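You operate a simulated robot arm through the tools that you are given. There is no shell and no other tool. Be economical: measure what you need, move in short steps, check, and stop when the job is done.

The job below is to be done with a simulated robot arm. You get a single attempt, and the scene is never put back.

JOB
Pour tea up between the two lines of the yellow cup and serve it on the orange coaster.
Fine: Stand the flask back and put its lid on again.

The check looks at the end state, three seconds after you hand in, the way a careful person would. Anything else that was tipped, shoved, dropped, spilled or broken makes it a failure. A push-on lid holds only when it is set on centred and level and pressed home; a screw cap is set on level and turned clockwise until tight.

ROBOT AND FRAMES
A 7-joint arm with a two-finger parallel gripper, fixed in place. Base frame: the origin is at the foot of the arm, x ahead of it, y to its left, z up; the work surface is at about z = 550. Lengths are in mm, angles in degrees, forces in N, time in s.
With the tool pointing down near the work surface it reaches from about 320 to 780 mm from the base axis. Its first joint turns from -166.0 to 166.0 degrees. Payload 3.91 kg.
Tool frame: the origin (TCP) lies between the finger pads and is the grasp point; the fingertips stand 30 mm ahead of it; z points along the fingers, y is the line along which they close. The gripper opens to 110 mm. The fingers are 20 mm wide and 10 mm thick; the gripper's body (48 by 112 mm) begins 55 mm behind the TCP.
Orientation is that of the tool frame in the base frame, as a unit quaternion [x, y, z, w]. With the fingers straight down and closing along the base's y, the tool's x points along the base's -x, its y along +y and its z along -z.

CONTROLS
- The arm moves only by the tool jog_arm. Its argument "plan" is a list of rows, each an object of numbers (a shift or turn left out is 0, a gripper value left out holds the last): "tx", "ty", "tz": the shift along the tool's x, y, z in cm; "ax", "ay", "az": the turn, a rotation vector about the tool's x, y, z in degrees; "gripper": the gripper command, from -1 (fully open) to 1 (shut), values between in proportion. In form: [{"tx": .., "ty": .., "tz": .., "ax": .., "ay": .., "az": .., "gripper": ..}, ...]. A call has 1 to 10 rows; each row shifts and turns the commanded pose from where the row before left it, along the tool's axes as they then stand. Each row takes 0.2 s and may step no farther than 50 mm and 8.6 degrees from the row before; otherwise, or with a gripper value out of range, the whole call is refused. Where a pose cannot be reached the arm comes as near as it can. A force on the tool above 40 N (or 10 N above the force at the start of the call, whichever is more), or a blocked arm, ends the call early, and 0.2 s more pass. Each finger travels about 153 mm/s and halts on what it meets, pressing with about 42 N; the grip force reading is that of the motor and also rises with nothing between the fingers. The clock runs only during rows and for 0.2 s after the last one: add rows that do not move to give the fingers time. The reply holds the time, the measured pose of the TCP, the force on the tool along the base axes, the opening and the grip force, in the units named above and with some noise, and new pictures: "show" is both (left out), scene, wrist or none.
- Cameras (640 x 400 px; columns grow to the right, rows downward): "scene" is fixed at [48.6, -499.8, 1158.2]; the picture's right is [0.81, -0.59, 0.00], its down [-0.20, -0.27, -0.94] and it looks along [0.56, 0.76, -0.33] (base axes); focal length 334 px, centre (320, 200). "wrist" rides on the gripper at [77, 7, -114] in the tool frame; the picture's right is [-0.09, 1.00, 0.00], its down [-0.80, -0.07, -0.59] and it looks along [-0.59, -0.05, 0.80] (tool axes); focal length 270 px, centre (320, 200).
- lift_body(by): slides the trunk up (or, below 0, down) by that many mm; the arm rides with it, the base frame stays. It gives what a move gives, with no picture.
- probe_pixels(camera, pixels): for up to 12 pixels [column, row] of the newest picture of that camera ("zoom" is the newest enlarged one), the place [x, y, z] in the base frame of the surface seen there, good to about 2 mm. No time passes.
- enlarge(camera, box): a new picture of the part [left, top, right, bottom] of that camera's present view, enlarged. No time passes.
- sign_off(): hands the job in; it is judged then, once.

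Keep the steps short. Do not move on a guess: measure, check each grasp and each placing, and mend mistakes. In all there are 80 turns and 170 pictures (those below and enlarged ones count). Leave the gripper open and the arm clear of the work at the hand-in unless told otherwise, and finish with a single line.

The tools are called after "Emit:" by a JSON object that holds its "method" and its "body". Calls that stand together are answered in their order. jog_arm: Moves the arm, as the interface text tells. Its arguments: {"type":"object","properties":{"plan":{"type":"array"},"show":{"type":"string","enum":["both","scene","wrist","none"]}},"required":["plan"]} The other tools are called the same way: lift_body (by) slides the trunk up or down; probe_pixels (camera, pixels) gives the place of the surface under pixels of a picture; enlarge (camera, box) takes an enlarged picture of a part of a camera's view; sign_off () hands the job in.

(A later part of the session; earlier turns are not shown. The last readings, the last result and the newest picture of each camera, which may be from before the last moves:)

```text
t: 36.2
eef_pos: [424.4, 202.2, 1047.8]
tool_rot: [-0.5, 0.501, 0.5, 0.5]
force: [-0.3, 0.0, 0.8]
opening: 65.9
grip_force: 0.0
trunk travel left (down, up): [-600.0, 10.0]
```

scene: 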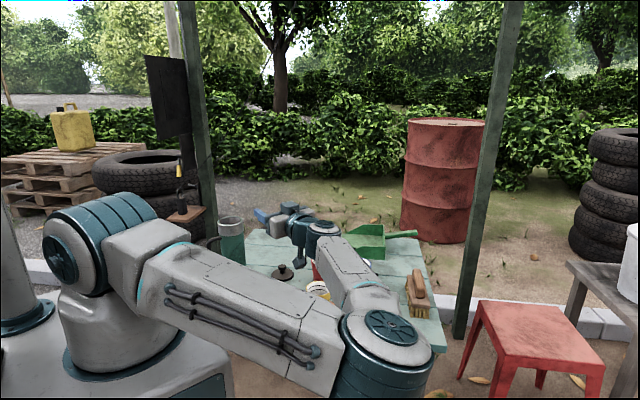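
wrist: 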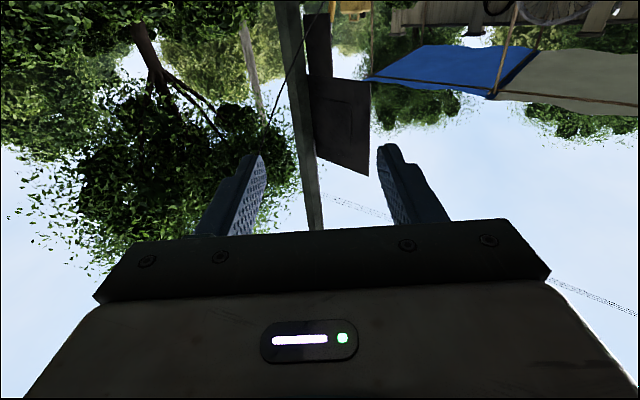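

Emit:
{"method": "jog_arm", "body": {"plan": [{"tx": 4.4, "ty": 0.5, "gripper": -0.64}, {"tx": 4.4, "ty": 0.5}, {"tx": 4.4, "ty": 0.5}, {"tx": 4.4, "ty": 0.5}, {"tx": 4.4, "ty": 0.5}, {}]}}

```text
t: 37.6
eef_pos: [399.0, 203.9, 827.6]
tool_rot: [-0.5, 0.5, 0.5, 0.5]
force: [0.3, 1.2, 0.0]
opening: 90.4
grip_force: 0.1
trunk travel left (down, up): [-600.0, 10.0]
```

scene: 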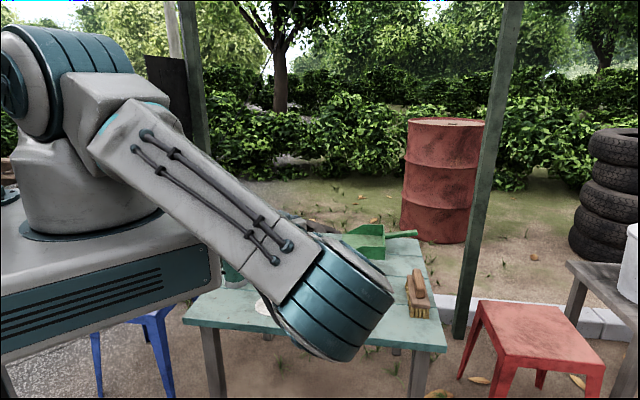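
wrist: 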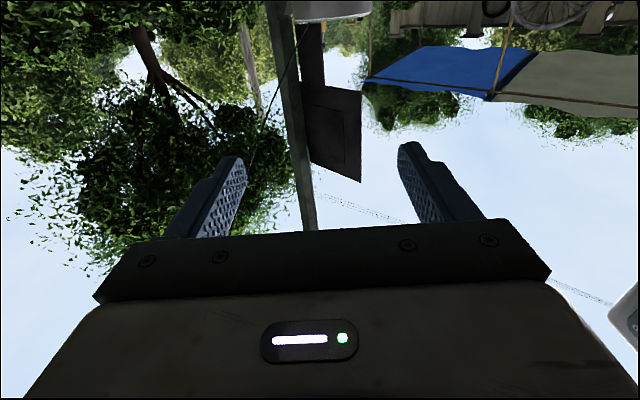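

The elbow hangs in front of the camera, which blocks the view. Check its height before I change configuration.

Emit:
{"method": "probe_pixels", "body": {"camera": "scene", "pixels": [[330, 345], [350, 300], [300, 320], [385, 290], [310, 240], [250, 260]]}}

Emit:
{"method": "jog_arm", "body": {"plan": [{"ay": 8.6}, {"ay": 8.6}, {"ay": 8.6}, {"ay": 8.6}, {"ay": 8.6}, {}], "show": "scene"}}

```text
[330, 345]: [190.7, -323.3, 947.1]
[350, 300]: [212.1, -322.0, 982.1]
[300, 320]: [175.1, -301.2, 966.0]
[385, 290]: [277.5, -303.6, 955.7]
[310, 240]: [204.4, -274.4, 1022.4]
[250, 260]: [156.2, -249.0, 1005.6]
```

```text
t: 39.0
eef_pos: [398.0, 202.9, 826.9]
tool_rot: [0.649, -0.648, -0.282, -0.281]
force: [-0.5, 0.0, 0.5]
opening: 90.1
grip_force: 0.0
trunk travel left (down, up): [-600.0, 10.0]
```

scene: 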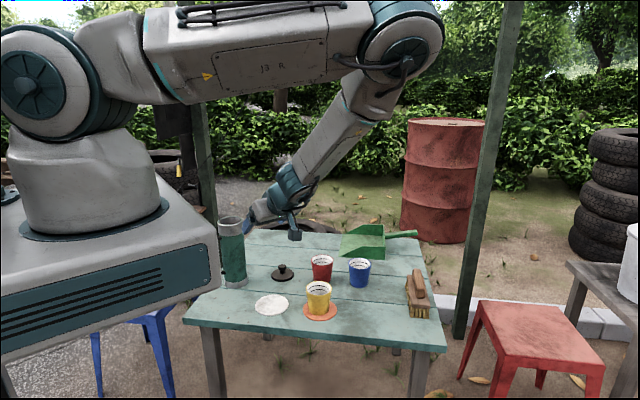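

Elbow is up again. Keep this pitch (≈47°), move to (379,280,700) in front of the flask, then pitch up gradually.

Emit:
{"method": "jog_arm", "body": {"plan": [{"tz": 3.56, "tx": 1.0, "ty": 0.48}, {"tz": 3.56, "tx": 1.0, "ty": 0.48}, {"tz": 3.56, "tx": 1.0, "ty": 0.48}, {"tz": 3.56, "tx": 1.0, "ty": 0.48}, {"ay": -8.6}, {"ay": -8.6}, {}], "show": "scene"}}

```text
t: 40.6
eef_pos: [379.5, 278.6, 701.5]
tool_rot: [0.6, -0.599, -0.375, -0.376]
force: [-0.1, -0.4, 0.2]
opening: 90.4
grip_force: 0.0
trunk travel left (down, up): [-600.0, 10.0]
```

scene: 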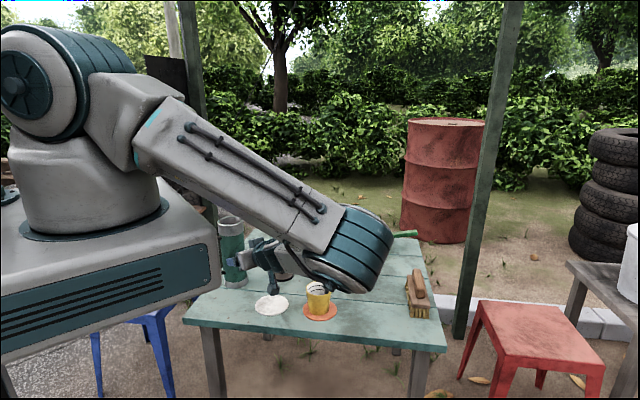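

Emit:
{"method": "probe_pixels", "body": {"camera": "scene", "pixels": [[345, 270], [370, 235], [310, 275], [330, 255], [340, 285], [387, 255], [272, 285], [250, 210], [320, 295]]}}

Emit:
{"method": "enlarge", "body": {"camera": "scene", "box": [200, 190, 400, 315]}}

```text
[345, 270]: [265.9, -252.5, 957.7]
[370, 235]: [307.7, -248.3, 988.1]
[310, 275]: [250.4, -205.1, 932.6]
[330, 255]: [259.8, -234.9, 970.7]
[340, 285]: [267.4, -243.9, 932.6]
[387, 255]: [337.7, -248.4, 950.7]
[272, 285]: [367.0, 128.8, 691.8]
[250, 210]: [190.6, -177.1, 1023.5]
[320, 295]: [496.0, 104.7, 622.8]
```

```text
3.20 times, centred on (300, 252) of scene
```

zoom: 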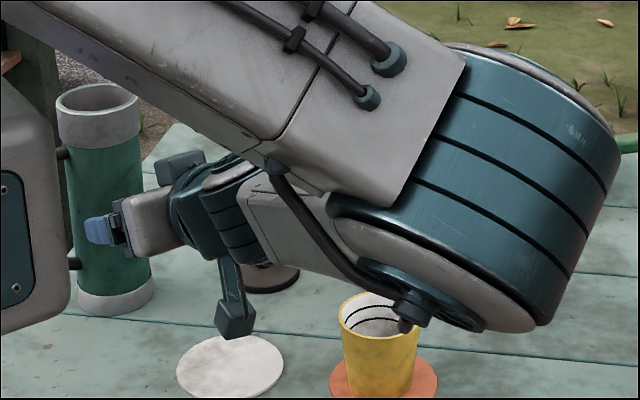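

Elbow is at about (280,-250,930), well clear of table and objects, so this configuration is safe. Finish the pitch to horizontal, adjusting to z≈690.

Emit:
{"method": "jog_arm", "body": {"plan": [{"ay": -8.6}, {"ay": -8.6}, {"ay": -8.6}, {}]}}

Emit:
{"method": "enlarge", "body": {"camera": "scene", "box": [200, 190, 400, 315]}}

```text
t: 41.6
eef_pos: [371.3, 279.7, 700.3]
tool_rot: [0.527, -0.516, -0.491, -0.465]
force: [1.1, 0.3, 0.2]
opening: 90.1
grip_force: 0.0
out of reach, approached as far as the arm can: row 1
trunk travel left (down, up): [-600.0, 10.0]
```

scene: 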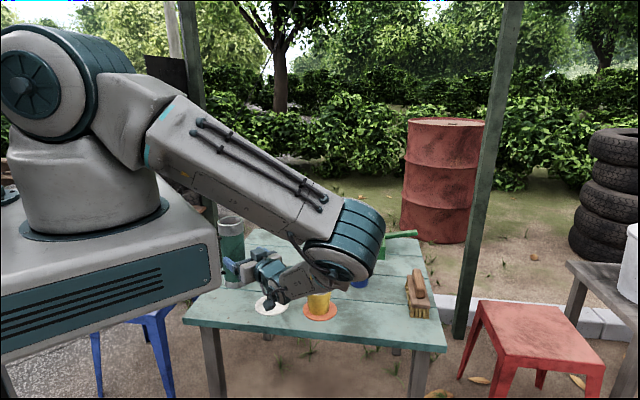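
wrist: 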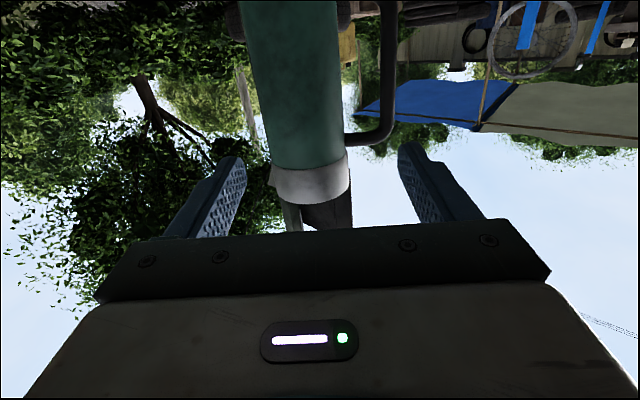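

```text
3.20 times, centred on (300, 252) of scene
```

zoom: 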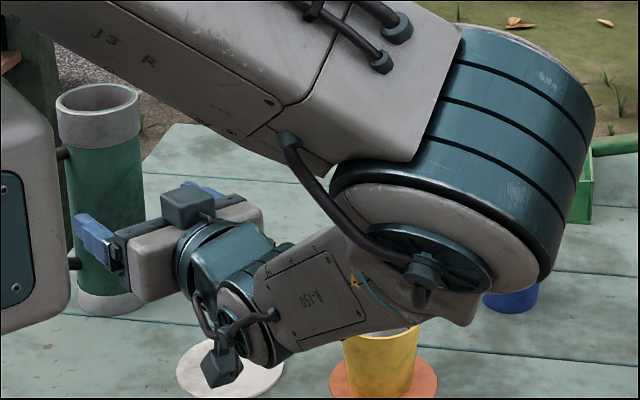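

Nearly horizontal; row 1 hit a reach limit because the wrist is close to the base. Moving forward should ease it. Finger aim: body between the fingers, handle loop at right (wrist col 370–390). Advance 30 mm in y and check pose.

Emit:
{"method": "jog_arm", "body": {"plan": [{"tz": 1.5}, {"tz": 1.5}, {}]}}

```text
t: 42.4
eef_pos: [370.2, 308.4, 700.5]
tool_rot: [0.528, -0.516, -0.492, -0.461]
force: [-0.3, 0.0, 0.6]
opening: 90.3
grip_force: 0.1
out of reach, approached as far as the arm can: row 2
trunk travel left (down, up): [-600.0, 10.0]
```

scene: 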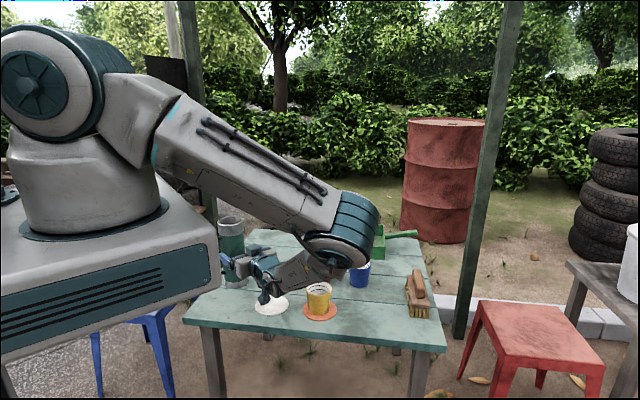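
wrist: 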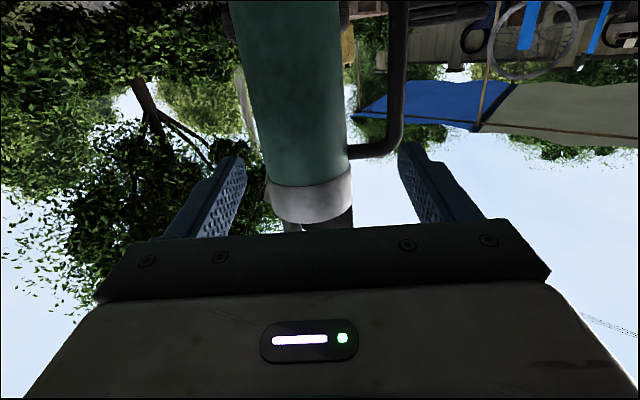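

Pitch holds at ≈85°, fine for gripping. Before committing, I test whether the wrist can roll in the pour direction (+ about tool z) in this free spot.

Emit:
{"method": "jog_arm", "body": {"plan": [{"tz": -1, "az": 8.6}, {"az": 8.6}, {"az": 8.6}, {"az": 8.6}, {"az": 8.6}, {"az": 8.6}, {"az": 8.6}, {"az": 8.6}, {}]}}

```text
t: 44.4
eef_pos: [371.7, 297.2, 700.3]
tool_rot: [-0.142, 0.724, 0.667, 0.106]
force: [-0.4, 0.2, 0.1]
opening: 90.3
grip_force: 0.1
trunk travel left (down, up): [-600.0, 10.0]
```

scene: 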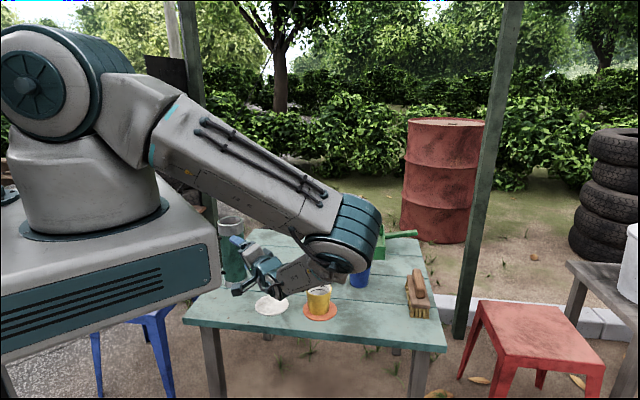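
wrist: 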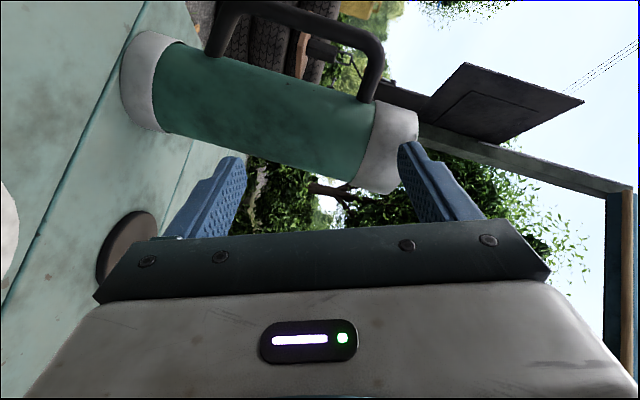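

Roll of 69° works without limits. Roll back, lower to z≈678, centre x on 379.

Emit:
{"method": "jog_arm", "body": {"plan": [{"az": -8.6}, {"az": -8.6}, {"az": -8.6}, {"az": -8.6}, {"az": -8.6}, {"az": -8.6}, {"az": -8.6}, {"az": -8.6}, {"tx": 2.2, "ty": -0.8}, {}]}}

```text
t: 46.6
eef_pos: [380.9, 296.2, 677.7]
tool_rot: [0.528, -0.516, -0.491, -0.463]
force: [-0.8, -0.7, 1.0]
opening: 90.4
grip_force: 0.1
trunk travel left (down, up): [-600.0, 10.0]
```

scene: 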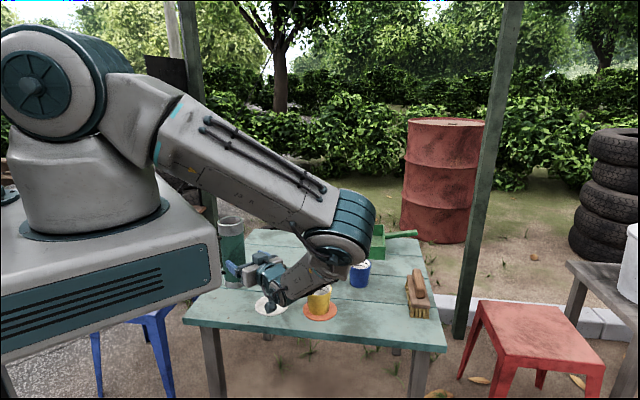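
wrist: 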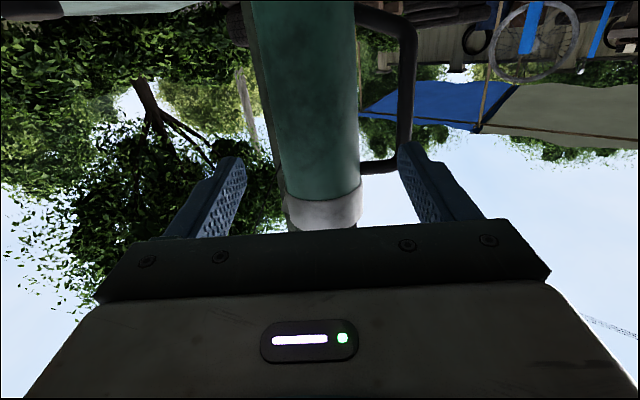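

Orientation same as before; loop is right of body as expected. Advance 60 mm.

Emit:
{"method": "jog_arm", "body": {"plan": [{"tz": 2, "ty": -0.1, "tx": -0.1}, {"tz": 2, "ty": -0.1, "tx": -0.1}, {"tz": 2, "ty": -0.1, "tx": -0.1}, {}]}}

Emit:
{"method": "enlarge", "body": {"camera": "scene", "box": [195, 200, 345, 320]}}

```text
t: 47.6
eef_pos: [400.6, 347.2, 687.2]
tool_rot: [0.528, -0.516, -0.492, -0.461]
force: [-0.8, -0.6, 1.0]
opening: 90.1
grip_force: 0.0
out of reach, approached as far as the arm can: row 1, 2, 3
trunk travel left (down, up): [-600.0, 10.0]
```

scene: 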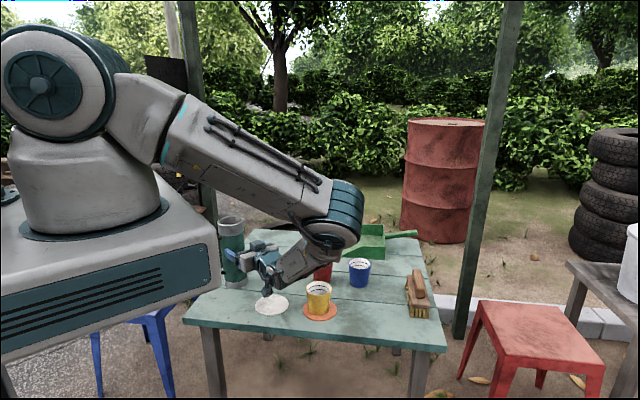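
wrist: 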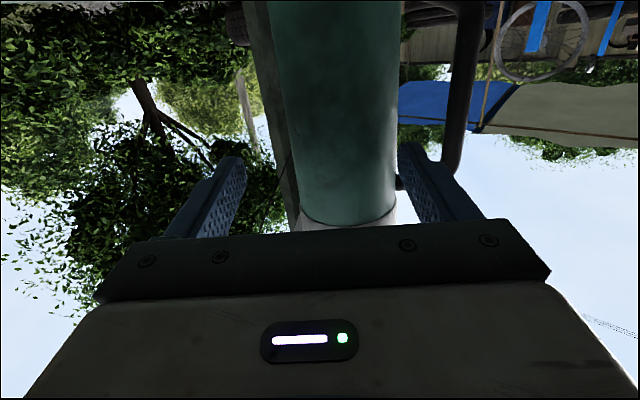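

```text
3.33 times, centred on (270, 260) of scene
```

zoom: 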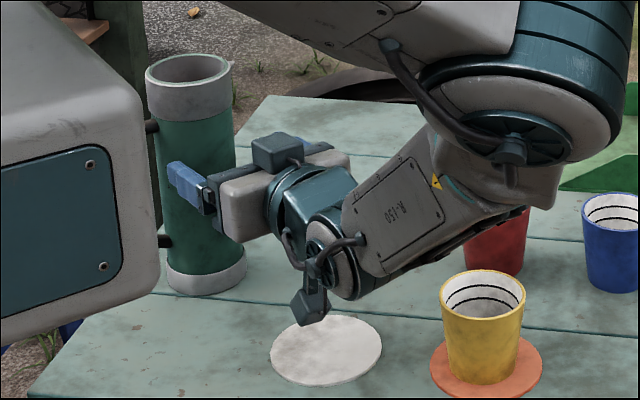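

Out of reach there: the arm drifts to x=400 when forced to point along +y. Back off and instead yaw the tool toward the radial direction (azimuth ≈66°), which still keeps a finger inside the handle loop but is easier for the arm.

Emit:
{"method": "jog_arm", "body": {"plan": [{"tz": -3}, {"tz": -3}, {"ax": 8.6}, {"ax": 8.6}, {"ax": 8.6}, {"ty": 2.5, "gripper": -0.5}, {}]}}

```text
t: 49.2
eef_pos: [478.0, 177.3, 764.6]
tool_rot: [-0.413, 0.613, 0.366, 0.567]
force: [0.6, 0.1, -0.2]
opening: 82.3
grip_force: 0.1
out of reach, approached as far as the arm can: row 3, 4, 5, 6
trunk travel left (down, up): [-600.0, 10.0]
```

scene: 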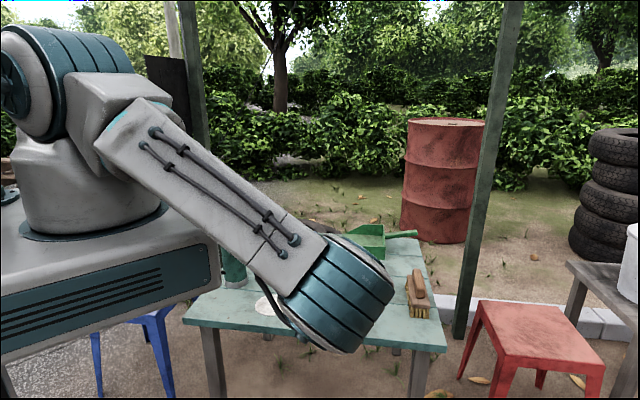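
wrist: 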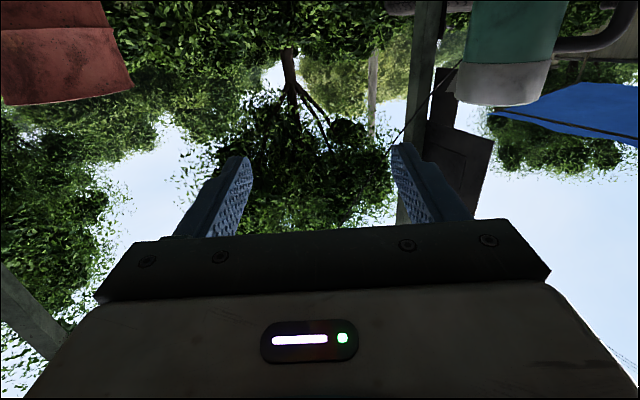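

The arm is in a poor elbow-low branch. Flask and everything else are still upright. I pitch the tool back down here to recover the elbow-up branch.

Emit:
{"method": "jog_arm", "body": {"plan": [{"ay": 8.6, "tx": -1}, {"ay": 8.6}, {"ay": 8.6}, {"ay": 8.6}, {"ay": 8.6}, {"ay": 8.6}, {"ay": 8.6}, {"ay": 8.6}, {"ay": 8.6}, {"ay": 8}], "show": "scene"}}

```text
t: 51.4
eef_pos: [478.2, 178.6, 774.3]
tool_rot: [-0.547, 0.837, -0.012, 0.003]
force: [0.2, -0.3, 0.0]
opening: 82.6
grip_force: 0.1
trunk travel left (down, up): [-600.0, 10.0]
```

scene: 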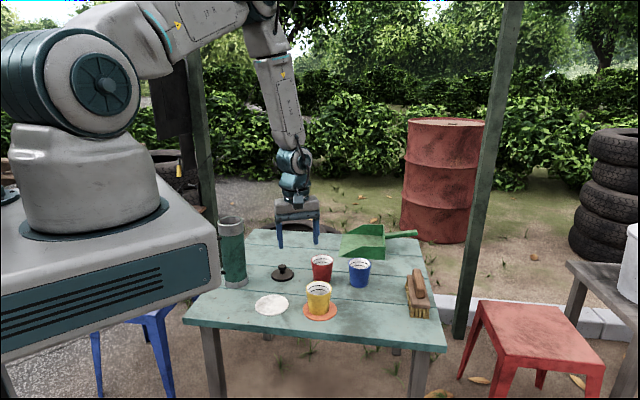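

Elbow up again. Move to about 80 mm in front of the flask along azimuth 66° (346,332), then begin pitching in this more radial plane.

Emit:
{"method": "jog_arm", "body": {"plan": [{"tx": -1.75, "ty": 3.64, "tz": 0.3}, {"tx": -1.75, "ty": 3.64, "tz": 0.3}, {"tx": -1.75, "ty": 3.64, "tz": 0.3}, {"tx": -1.75, "ty": 3.64, "tz": 0.3}, {"tx": -1.75, "ty": 3.64, "tz": 0.3}, {"ay": -8.6}, {"ay": -8.6}, {"ay": -8.6}, {"ay": -8.6}, {}], "show": "scene"}}

```text
t: 53.6
eef_pos: [346.4, 330.5, 752.9]
tool_rot: [-0.526, 0.798, 0.152, 0.251]
force: [0.5, -0.4, -0.8]
opening: 82.5
grip_force: 0.1
trunk travel left (down, up): [-600.0, 10.0]
```

scene: 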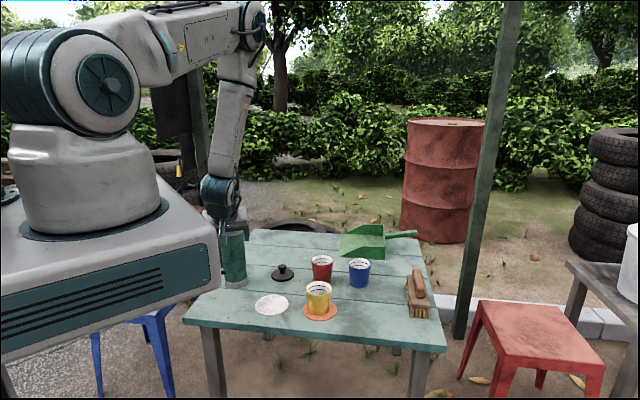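

Still elbow-up at ~34° pitch. Continue.

Emit:
{"method": "jog_arm", "body": {"plan": [{"ay": -8.6}, {"ay": -8.6}, {"ay": -8.6}, {"ay": -8.6}, {}], "show": "scene"}}

```text
t: 54.8
eef_pos: [347.2, 329.9, 755.5]
tool_rot: [-0.457, 0.689, 0.3, 0.476]
force: [0.3, 0.3, 0.4]
opening: 82.6
grip_force: 0.1
trunk travel left (down, up): [-600.0, 10.0]
```

scene: 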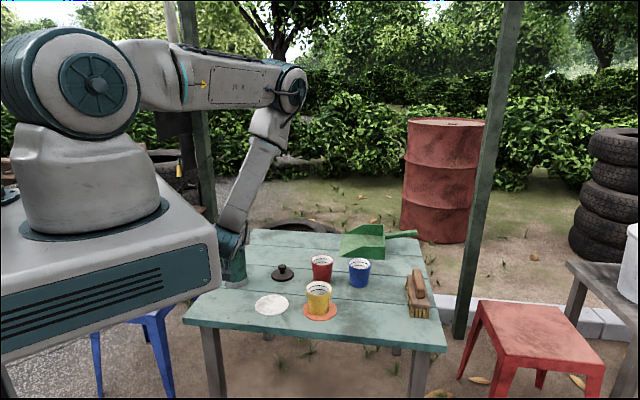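

Good: 68° pitch, elbow-up, in reach. One more pitch step to ~77°, then lower vertically ≈80 mm to handle-loop height.

Emit:
{"method": "jog_arm", "body": {"plan": [{"ay": -8.6}, {"tx": 2.0, "tz": 0.46}, {"tx": 2.0, "tz": 0.46}, {"tx": 2.0, "tz": 0.46}, {"tx": 1.9, "tz": 0.44}, {}]}}

```text
t: 56.2
eef_pos: [348.5, 328.1, 674.3]
tool_rot: [-0.434, 0.651, 0.333, 0.526]
force: [-0.3, -0.3, -0.4]
opening: 82.5
grip_force: 0.0
trunk travel left (down, up): [-600.0, 10.0]
```

scene: 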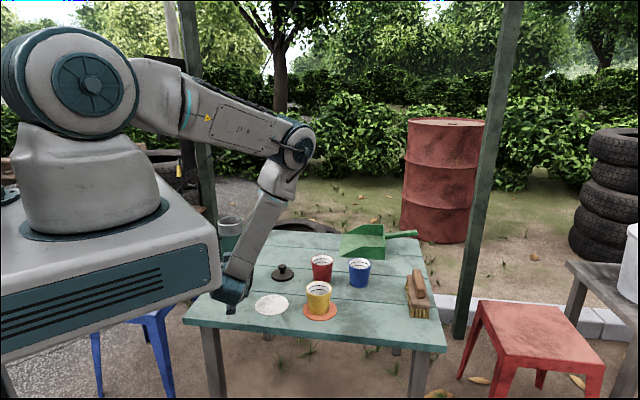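
wrist: 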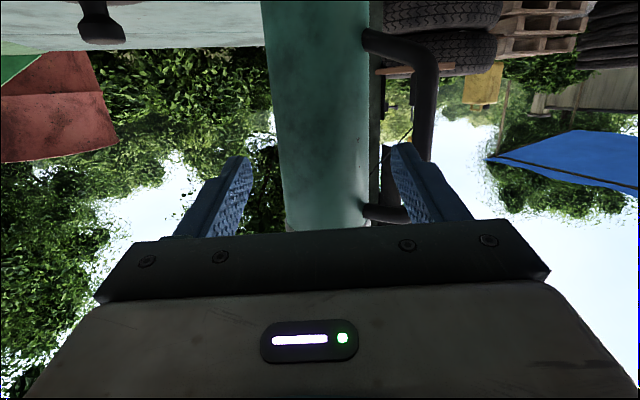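

Excellent view: body between the fingers, the right finger lined up for the loop. Advance horizontally 78 mm.

Emit:
{"method": "jog_arm", "body": {"plan": [{"tz": 1.9, "tx": -0.44, "ty": 0.2}, {"tz": 1.9, "tx": -0.44}, {"tz": 1.9, "tx": -0.44}, {"tz": 1.9, "tx": -0.43}, {}]}}

Emit:
{"method": "enlarge", "body": {"camera": "scene", "box": [190, 200, 310, 300]}}

```text
t: 57.4
eef_pos: [378.8, 402.0, 674.1]
tool_rot: [-0.434, 0.651, 0.333, 0.526]
force: [0.5, 0.4, 0.4]
opening: 82.4
grip_force: 0.0
trunk travel left (down, up): [-600.0, 10.0]
```

scene: 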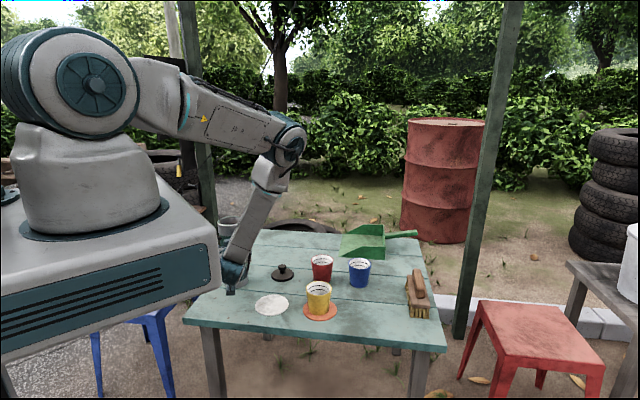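
wrist: 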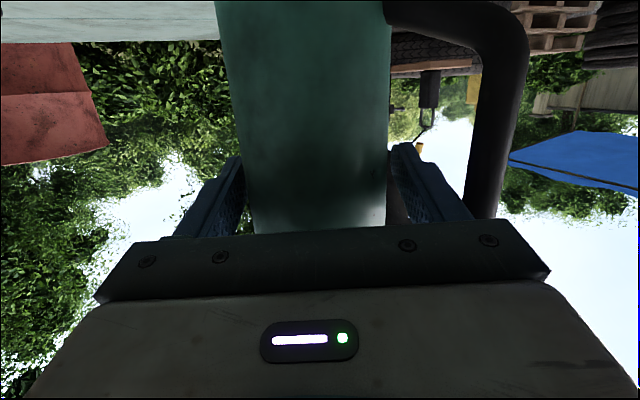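

```text
4.00 times, centred on (250, 250) of scene
```

zoom: 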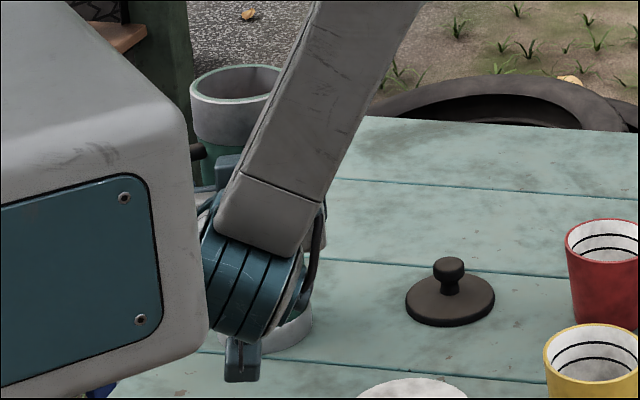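

In place with no contact, the loop bar outside the right finger. Close.

Emit:
{"method": "jog_arm", "body": {"plan": [{"gripper": 1}, {"gripper": 1}, {"gripper": 1}, {}], "show": "wrist"}}

```text
t: 58.4
eef_pos: [378.9, 402.0, 675.2]
tool_rot: [-0.434, 0.65, 0.334, 0.526]
force: [1.9, 1.0, 3.7]
opening: 67.4
grip_force: 42.3
trunk travel left (down, up): [-600.0, 10.0]
```

wrist: 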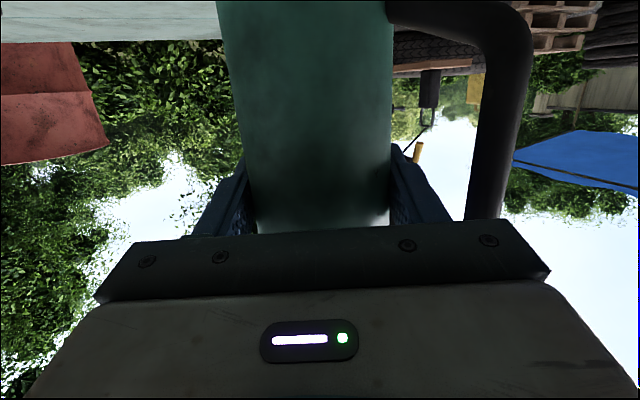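

Held (67.4 mm). Lift straight up ~130 mm in gentle steps.

Emit:
{"method": "jog_arm", "body": {"plan": [{"tx": -0.5, "tz": -0.12}, {"tx": -1.5, "tz": -0.34}, {"tx": -2.5, "tz": -0.57}, {"tx": -2.5, "tz": -0.57}, {"tx": -2.5, "tz": -0.57}, {"tx": -2.0, "tz": -0.46}, {"tx": -1.2, "tz": -0.28}, {}]}}

```text
t: 60.2
eef_pos: [376.9, 403.8, 803.5]
tool_rot: [-0.435, 0.651, 0.334, 0.525]
force: [0.0, 0.1, -7.3]
opening: 66.3
grip_force: 41.5
trunk travel left (down, up): [-600.0, 10.0]
```

scene: 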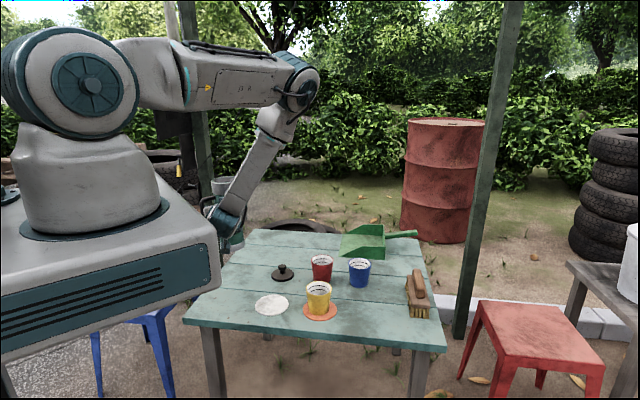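
wrist: 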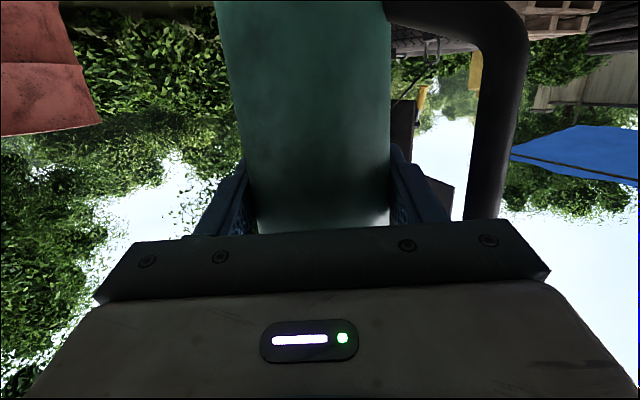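

Mass reads ≈0.75 kg and the grip is steady. Yaw the tool −29° about the vertical with the flask upright.

Emit:
{"method": "jog_arm", "body": {"plan": [{"ax": 4, "az": 0.92}, {"ax": 7.06, "az": 1.63}, {"ax": 7.06, "az": 1.63}, {"ax": 7.06, "az": 1.63}, {"ax": 3.06, "az": 0.71}, {}], "show": "none"}}

```text
t: 61.6
eef_pos: [374.8, 403.1, 801.7]
tool_rot: [-0.255, 0.737, 0.192, 0.596]
force: [-0.8, -0.9, -8.4]
opening: 66.2
grip_force: 41.8
trunk travel left (down, up): [-600.0, 10.0]
```

Upright, azimuth 37°. Now carry toward (452,222) at z≈800.

Emit:
{"method": "jog_arm", "body": {"plan": [{"ty": -1.5, "tz": -0.38, "tx": 0.09}, {"ty": -3, "tz": -0.76, "tx": 0.17}, {"ty": -3.5, "tz": -0.89, "tx": 0.2}, {"ty": -3.5, "tz": -0.89, "tx": 0.2}, {"ty": -3.5, "tz": -0.89, "tx": 0.2}, {"ty": -2.5, "tz": -0.64, "tx": 0.15}, {"ty": -1.5, "tz": -0.38, "tx": 0.09}, {}], "show": "scene"}}

```text
t: 63.4
eef_pos: [450.8, 225.8, 806.6]
tool_rot: [-0.256, 0.737, 0.194, 0.595]
force: [0.2, -0.1, -8.4]
opening: 66.0
grip_force: 42.0
trunk travel left (down, up): [-600.0, 10.0]
```

scene: 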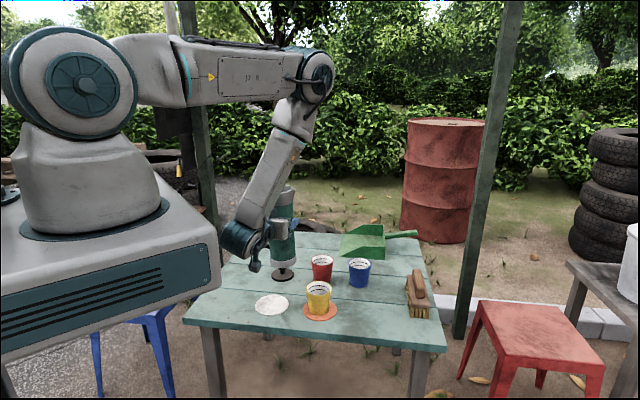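

Good, upright with elbow up. Yaw another −29°, then lower to z≈690.

Emit:
{"method": "jog_arm", "body": {"plan": [{"ax": 4, "az": 0.92}, {"ax": 7.06, "az": 1.63}, {"ax": 7.06, "az": 1.63}, {"ax": 7.06, "az": 1.63}, {"ax": 3.06, "az": 0.71}, {"tx": 1.5, "tz": 0.35}, {"tx": 3, "tz": 0.69}, {"tx": 3, "tz": 0.69}, {"tx": 2.5, "tz": 0.58}, {"tx": 1.2, "tz": 0.28}]}}

```text
t: 65.6
eef_pos: [453.6, 223.3, 689.4]
tool_rot: [-0.062, 0.774, 0.043, 0.628]
force: [0.1, -0.2, -7.8]
opening: 65.9
grip_force: 42.3
trunk travel left (down, up): [-600.0, 10.0]
```

scene: 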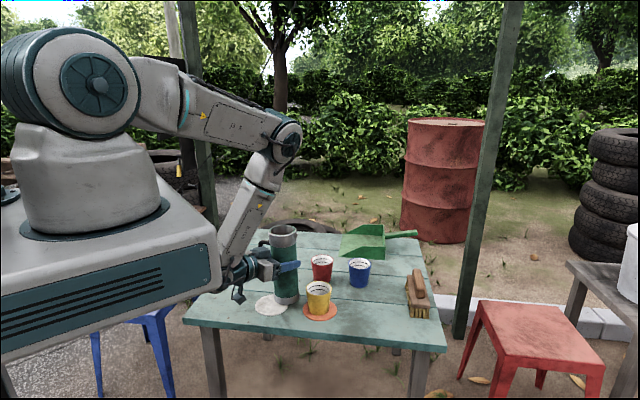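
wrist: 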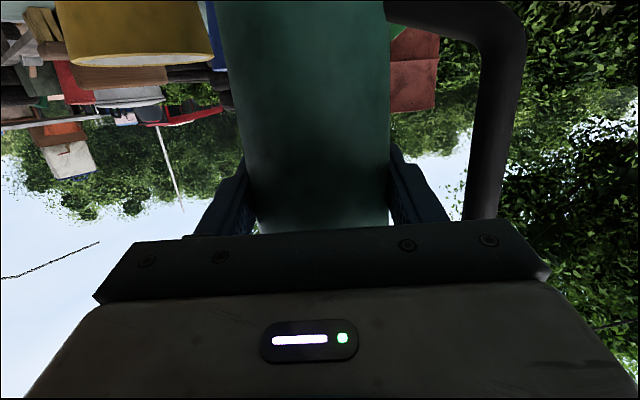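

Flask upright near the cup. Enlarge to check spout direction and positions.

Emit:
{"method": "enlarge", "body": {"camera": "scene", "box": [245, 215, 355, 325]}}

```text
3.64 times, centred on (300, 270) of scene
```

zoom: 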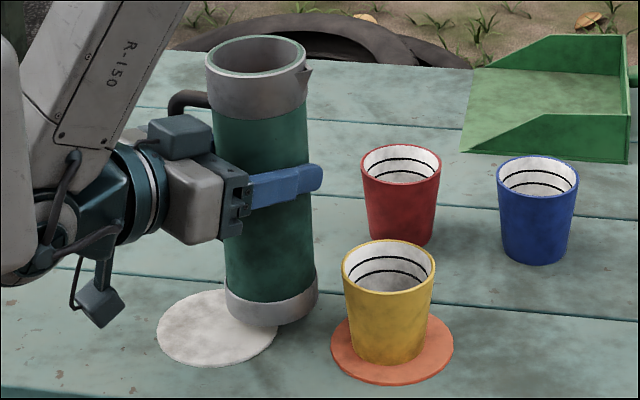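

Emit:
{"method": "probe_pixels", "body": {"camera": "zoom", "pixels": [[307, 71], [208, 55], [304, 55], [255, 78], [258, 39], [262, 250], [390, 292], [345, 265], [433, 262], [388, 242], [300, 88], [185, 95]]}}

```text
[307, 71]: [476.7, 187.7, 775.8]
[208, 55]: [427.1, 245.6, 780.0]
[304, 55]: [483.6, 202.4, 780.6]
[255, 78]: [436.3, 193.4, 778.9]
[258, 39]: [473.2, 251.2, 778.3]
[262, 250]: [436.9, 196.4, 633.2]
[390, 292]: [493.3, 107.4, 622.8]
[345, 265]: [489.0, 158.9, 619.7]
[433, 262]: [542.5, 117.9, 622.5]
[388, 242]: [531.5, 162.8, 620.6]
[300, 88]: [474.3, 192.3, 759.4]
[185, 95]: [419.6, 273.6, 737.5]
```

Flask axis ≈(455,223), spout tip az ≈−58°, cup centre (514,137) at az −55.5°, distance 104 mm: when tilted the spout tip lands ≈10 mm short of the cup's centre, fine. Tilt 34° first (below pouring angle) and check.

Emit:
{"method": "jog_arm", "body": {"plan": [{"ax": -0.8, "ay": 1.8, "az": 3.75}, {"ax": -1.62, "ay": 3.65, "az": 7.5}, {"ax": -1.62, "ay": 3.65, "az": 7.5}, {"ax": -1.62, "ay": 3.65, "az": 7.5}, {"ax": -0.8, "ay": 1.8, "az": 3.75}, {}], "show": "scene"}}

Emit:
{"method": "enlarge", "body": {"camera": "scene", "box": [245, 215, 355, 325]}}

```text
t: 67.0
eef_pos: [452.2, 221.0, 691.8]
tool_rot: [0.102, 0.833, 0.237, 0.489]
force: [0.3, 0.9, -7.9]
opening: 65.7
grip_force: 41.9
trunk travel left (down, up): [-600.0, 10.0]
```

scene: 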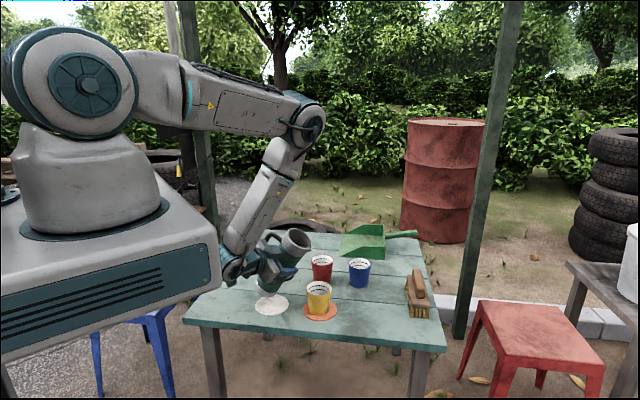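

```text
3.64 times, centred on (300, 270) of scene
```

zoom: 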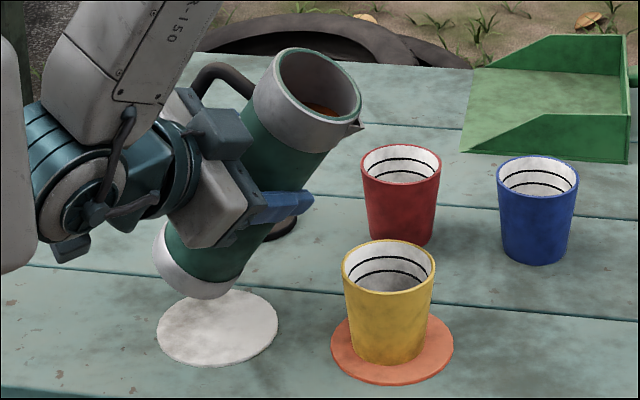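

Emit:
{"method": "probe_pixels", "body": {"camera": "zoom", "pixels": [[357, 128], [318, 106], [280, 60], [345, 118], [220, 285], [305, 145]]}}

```text
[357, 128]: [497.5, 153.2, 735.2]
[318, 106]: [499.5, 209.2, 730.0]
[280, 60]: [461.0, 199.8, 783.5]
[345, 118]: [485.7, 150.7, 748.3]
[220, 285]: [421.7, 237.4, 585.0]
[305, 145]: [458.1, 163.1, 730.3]
```

Spout tip at (497.5,153,735), exactly as predicted and heading to the cup. Tilt another 10° to ≈44°.

Emit:
{"method": "jog_arm", "body": {"plan": [{"ax": -0.96, "ay": 2.15, "az": 4.4}, {"ax": -0.96, "ay": 2.15, "az": 4.4}, {}], "show": "none"}}

Emit:
{"method": "enlarge", "body": {"camera": "scene", "box": [245, 215, 355, 325]}}

```text
t: 67.8
eef_pos: [453.6, 222.0, 691.6]
tool_rot: [0.149, 0.836, 0.291, 0.44]
force: [0.3, 0.5, -8.1]
opening: 66.1
grip_force: 42.0
trunk travel left (down, up): [-600.0, 10.0]
```

```text
3.64 times, centred on (300, 270) of scene
```

zoom: 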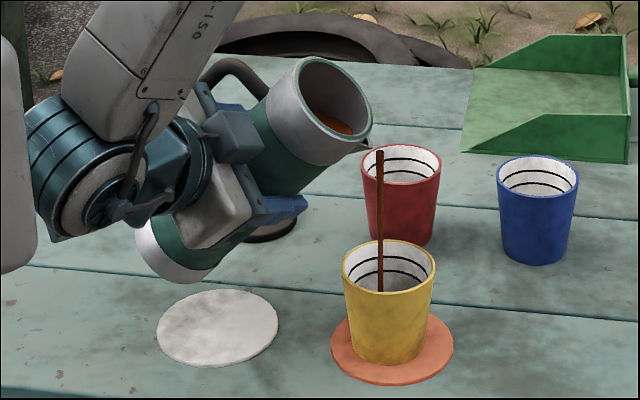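

A thin stream is already falling into the cup. Hold still ~1 s and look.

Emit:
{"method": "jog_arm", "body": {"plan": [{}, {}, {}, {}], "show": "none"}}

Emit:
{"method": "enlarge", "body": {"camera": "scene", "box": [245, 215, 355, 325]}}

```text
t: 68.8
eef_pos: [453.3, 222.0, 691.7]
tool_rot: [0.148, 0.836, 0.291, 0.441]
force: [-0.6, -0.4, -7.6]
opening: 65.9
grip_force: 42.1
trunk travel left (down, up): [-600.0, 10.0]
```

```text
3.64 times, centred on (300, 270) of scene
```

zoom: 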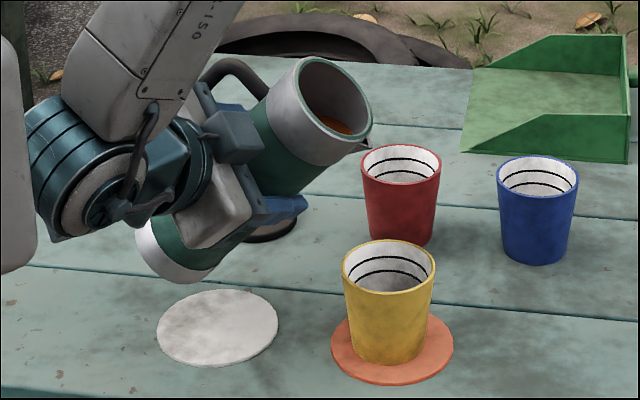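

Flow stopped on its own, so tilt controls the volume. Tilt another 8°.

Emit:
{"method": "jog_arm", "body": {"plan": [{"ax": -0.76, "ay": 1.72, "az": 3.53}, {"ax": -0.76, "ay": 1.72, "az": 3.53}, {}, {}, {}, {}], "show": "none"}}

Emit:
{"method": "enlarge", "body": {"camera": "scene", "box": [245, 215, 355, 325]}}

```text
t: 70.2
eef_pos: [451.7, 221.9, 691.8]
tool_rot: [0.184, 0.834, 0.334, 0.399]
force: [0.6, 1.0, -8.2]
opening: 65.6
grip_force: 41.9
trunk travel left (down, up): [-600.0, 10.0]
```

```text
3.64 times, centred on (300, 270) of scene
```

zoom: 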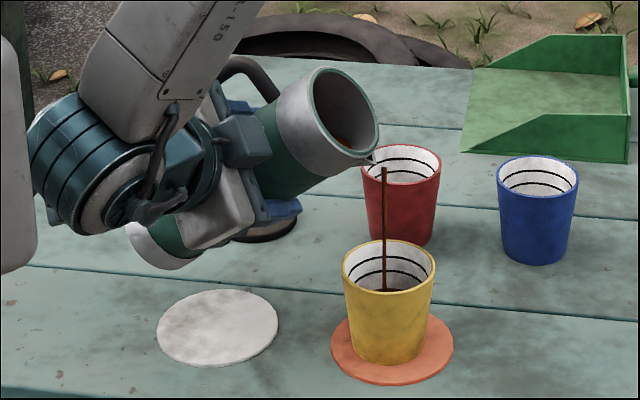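

Still trickling. I have limited turns left, so I chain: +6° (to ≈58°), wait, then measure the tea level in the cup.

Emit:
{"method": "jog_arm", "body": {"plan": [{"ax": -0.57, "ay": 1.29, "az": 2.65}, {"ax": -0.57, "ay": 1.29, "az": 2.65}, {}, {}, {}, {}, {}, {}, {}, {}], "show": "none"}}

Emit:
{"method": "jog_arm", "body": {"plan": [{}, {}, {}, {}, {}, {}, {}], "show": "scene"}}

Emit:
{"method": "enlarge", "body": {"camera": "scene", "box": [285, 260, 355, 325]}}

Emit:
{"method": "probe_pixels", "body": {"camera": "scene", "pixels": [[318, 289], [318, 291], [318, 293], [315, 291], [321, 291], [318, 287]]}}

```text
t: 72.4
eef_pos: [453.5, 221.7, 691.9]
tool_rot: [0.211, 0.83, 0.364, 0.366]
force: [0.5, 0.1, -7.6]
opening: 65.8
grip_force: 42.4
trunk travel left (down, up): [-600.0, 10.0]
```

```text
t: 74.0
eef_pos: [452.9, 222.4, 690.9]
tool_rot: [0.211, 0.831, 0.364, 0.365]
force: [0.6, 0.1, -7.4]
opening: 65.5
grip_force: 42.1
trunk travel left (down, up): [-600.0, 10.0]
```

scene: 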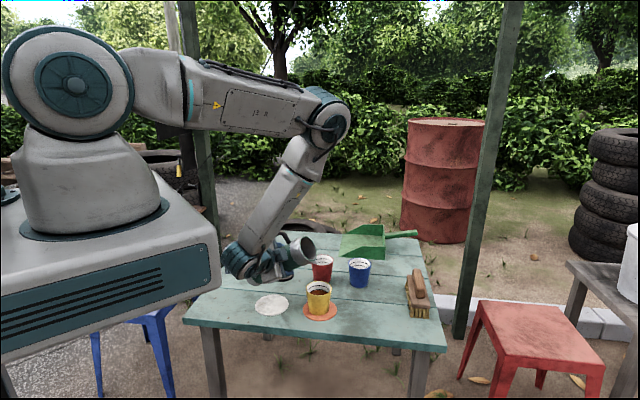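

```text
6.15 times, centred on (320, 292) of scene
```

zoom: 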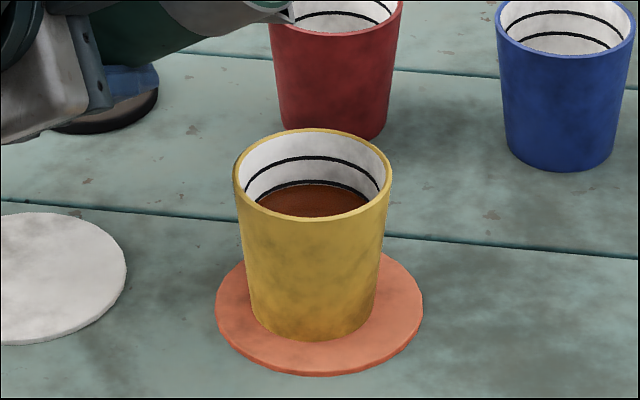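

```text
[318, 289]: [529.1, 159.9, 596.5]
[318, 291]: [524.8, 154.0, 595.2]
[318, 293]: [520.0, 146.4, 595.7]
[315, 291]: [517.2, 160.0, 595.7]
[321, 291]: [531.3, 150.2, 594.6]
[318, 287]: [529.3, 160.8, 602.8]
```

Tea is at z≈595.5, just below the lower line (~601); upper ≈611. The model matches, so +3.5° should bring it to ≈606. Tilt and wait, then measure.

Emit:
{"method": "jog_arm", "body": {"plan": [{"ax": -0.34, "ay": 0.75, "az": 1.54}, {"ax": -0.34, "ay": 0.75, "az": 1.54}, {}, {}, {}, {}, {}, {}, {}, {}], "show": "none"}}

Emit:
{"method": "jog_arm", "body": {"plan": [{}, {}, {}, {}, {}, {}], "show": "scene"}}

Emit:
{"method": "enlarge", "body": {"camera": "scene", "box": [285, 260, 355, 325]}}

Emit:
{"method": "probe_pixels", "body": {"camera": "scene", "pixels": [[318, 289], [318, 291], [318, 293], [315, 290], [321, 290], [318, 287]]}}

```text
t: 76.2
eef_pos: [452.3, 221.7, 691.9]
tool_rot: [0.226, 0.827, 0.382, 0.345]
force: [0.3, 0.2, -6.4]
opening: 65.7
grip_force: 41.6
trunk travel left (down, up): [-600.0, 10.0]
```

```text
t: 77.6
eef_pos: [453.0, 222.6, 691.8]
tool_rot: [0.226, 0.827, 0.383, 0.345]
force: [-0.2, 0.6, -7.3]
opening: 65.3
grip_force: 41.8
trunk travel left (down, up): [-600.0, 10.0]
```

scene: 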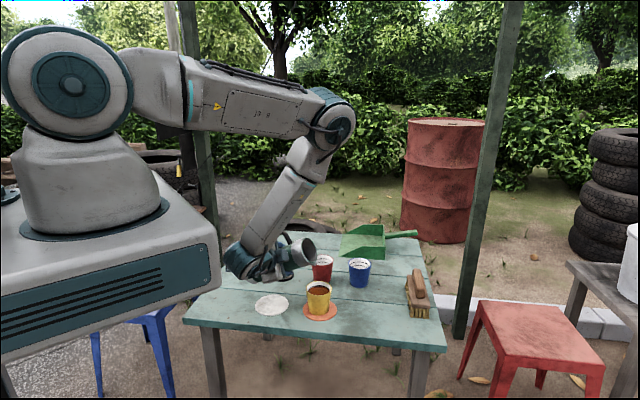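

```text
6.15 times, centred on (320, 292) of scene
```

zoom: 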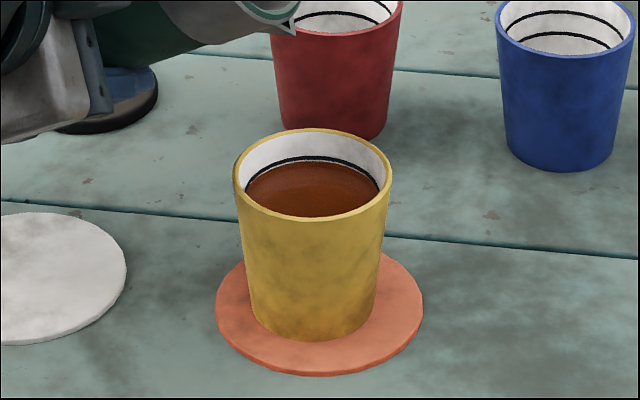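

```text
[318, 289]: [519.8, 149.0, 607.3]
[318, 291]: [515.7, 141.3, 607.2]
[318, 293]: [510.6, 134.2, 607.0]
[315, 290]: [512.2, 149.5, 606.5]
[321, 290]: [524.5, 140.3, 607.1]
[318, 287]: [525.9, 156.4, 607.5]
```

Tea at z≈607, between the lines (upper ≈611 still visible above, lower covered), and the stream has stopped. Now untilt, raise, and retrace the verified path back over the flask's spot.

Emit:
{"method": "jog_arm", "body": {"plan": [{"ax": 1.465, "ay": -3.296, "az": -6.78}, {"ax": 1.465, "ay": -3.296, "az": -6.78}, {"ax": 1.465, "ay": -3.296, "az": -6.78}, {"ax": 1.465, "ay": -3.296, "az": -6.78}, {"ax": 1.465, "ay": -3.296, "az": -6.78}, {"ax": 1.465, "ay": -3.296, "az": -6.78}, {"ax": 1.465, "ay": -3.296, "az": -6.78}, {"ax": 1.465, "ay": -3.296, "az": -6.78}, {}], "show": "none"}}

Emit:
{"method": "jog_arm", "body": {"plan": [{"tx": -1.2, "tz": -0.28}, {"tx": -2.5, "tz": -0.58}, {"tx": -3, "tz": -0.69}, {"tx": -3, "tz": -0.69}, {"tx": -1.5, "tz": -0.35}, {"ax": -3.06, "az": -0.71}, {"ax": -7.06, "az": -1.63}, {"ax": -7.06, "az": -1.63}, {"ax": -7.06, "az": -1.63}, {"ax": -4, "az": -0.92}], "show": "scene"}}

Emit:
{"method": "jog_arm", "body": {"plan": [{"ty": 1.5, "tz": 0.38, "tx": -0.09}, {"ty": 2.5, "tz": 0.64, "tx": -0.15}, {"ty": 3.5, "tz": 0.89, "tx": -0.2}, {"ty": 3.5, "tz": 0.89, "tx": -0.2}, {"ty": 3.5, "tz": 0.89, "tx": -0.2}, {"ty": 3, "tz": 0.76, "tx": -0.17}, {"ty": 1.5, "tz": 0.38, "tx": -0.09}, {}], "show": "none"}}

Emit:
{"method": "jog_arm", "body": {"plan": [{"ax": -3.06, "az": -0.71}, {"ax": -7.06, "az": -1.63}, {"ax": -7.06, "az": -1.63}, {"ax": -7.06, "az": -1.63}, {"ax": -4, "az": -0.92}, {}]}}

Emit:
{"method": "enlarge", "body": {"camera": "scene", "box": [190, 160, 290, 260]}}

```text
t: 79.6
eef_pos: [452.3, 221.1, 691.2]
tool_rot: [-0.062, 0.773, 0.041, 0.63]
force: [0.5, 0.0, -6.5]
opening: 65.7
grip_force: 42.4
trunk travel left (down, up): [-600.0, 10.0]
```

```text
t: 81.8
eef_pos: [450.7, 222.4, 806.0]
tool_rot: [-0.256, 0.737, 0.193, 0.595]
force: [0.0, -0.2, -7.2]
opening: 65.5
grip_force: 41.9
trunk travel left (down, up): [-600.0, 10.0]
```

scene: 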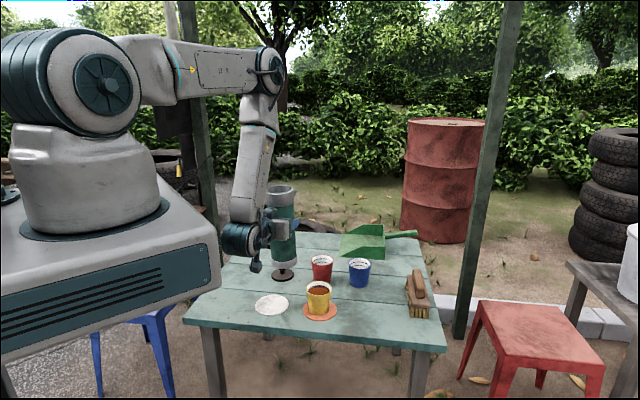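

```text
t: 83.6
eef_pos: [375.3, 403.9, 803.6]
tool_rot: [-0.256, 0.736, 0.193, 0.596]
force: [0.2, 0.0, -7.1]
opening: 65.6
grip_force: 42.0
trunk travel left (down, up): [-600.0, 10.0]
```

```text
t: 85.0
eef_pos: [375.2, 402.9, 801.7]
tool_rot: [-0.435, 0.65, 0.334, 0.525]
force: [-0.4, -0.3, -6.6]
opening: 65.5
grip_force: 41.8
trunk travel left (down, up): [-600.0, 10.0]
```

scene: 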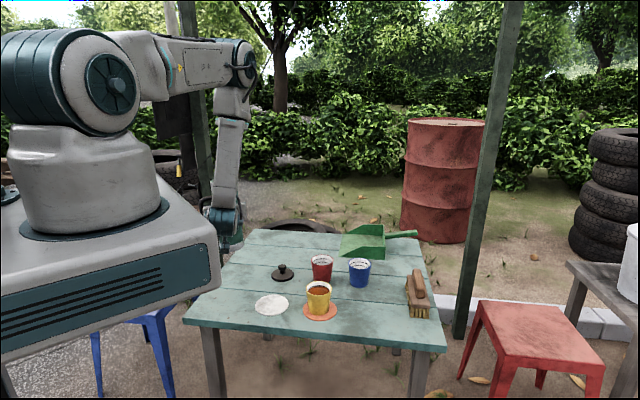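
wrist: 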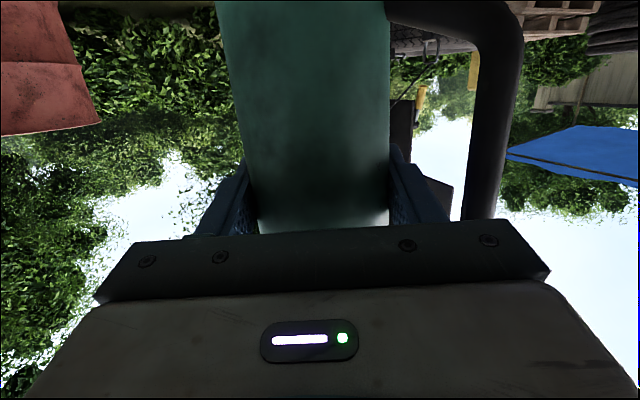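

```text
4.00 times, centred on (240, 210) of scene
```

zoom: 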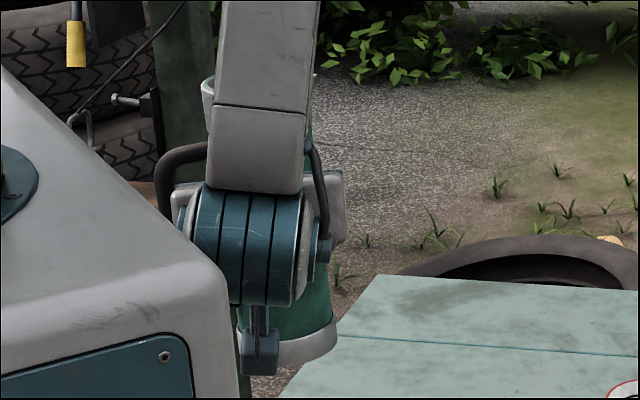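

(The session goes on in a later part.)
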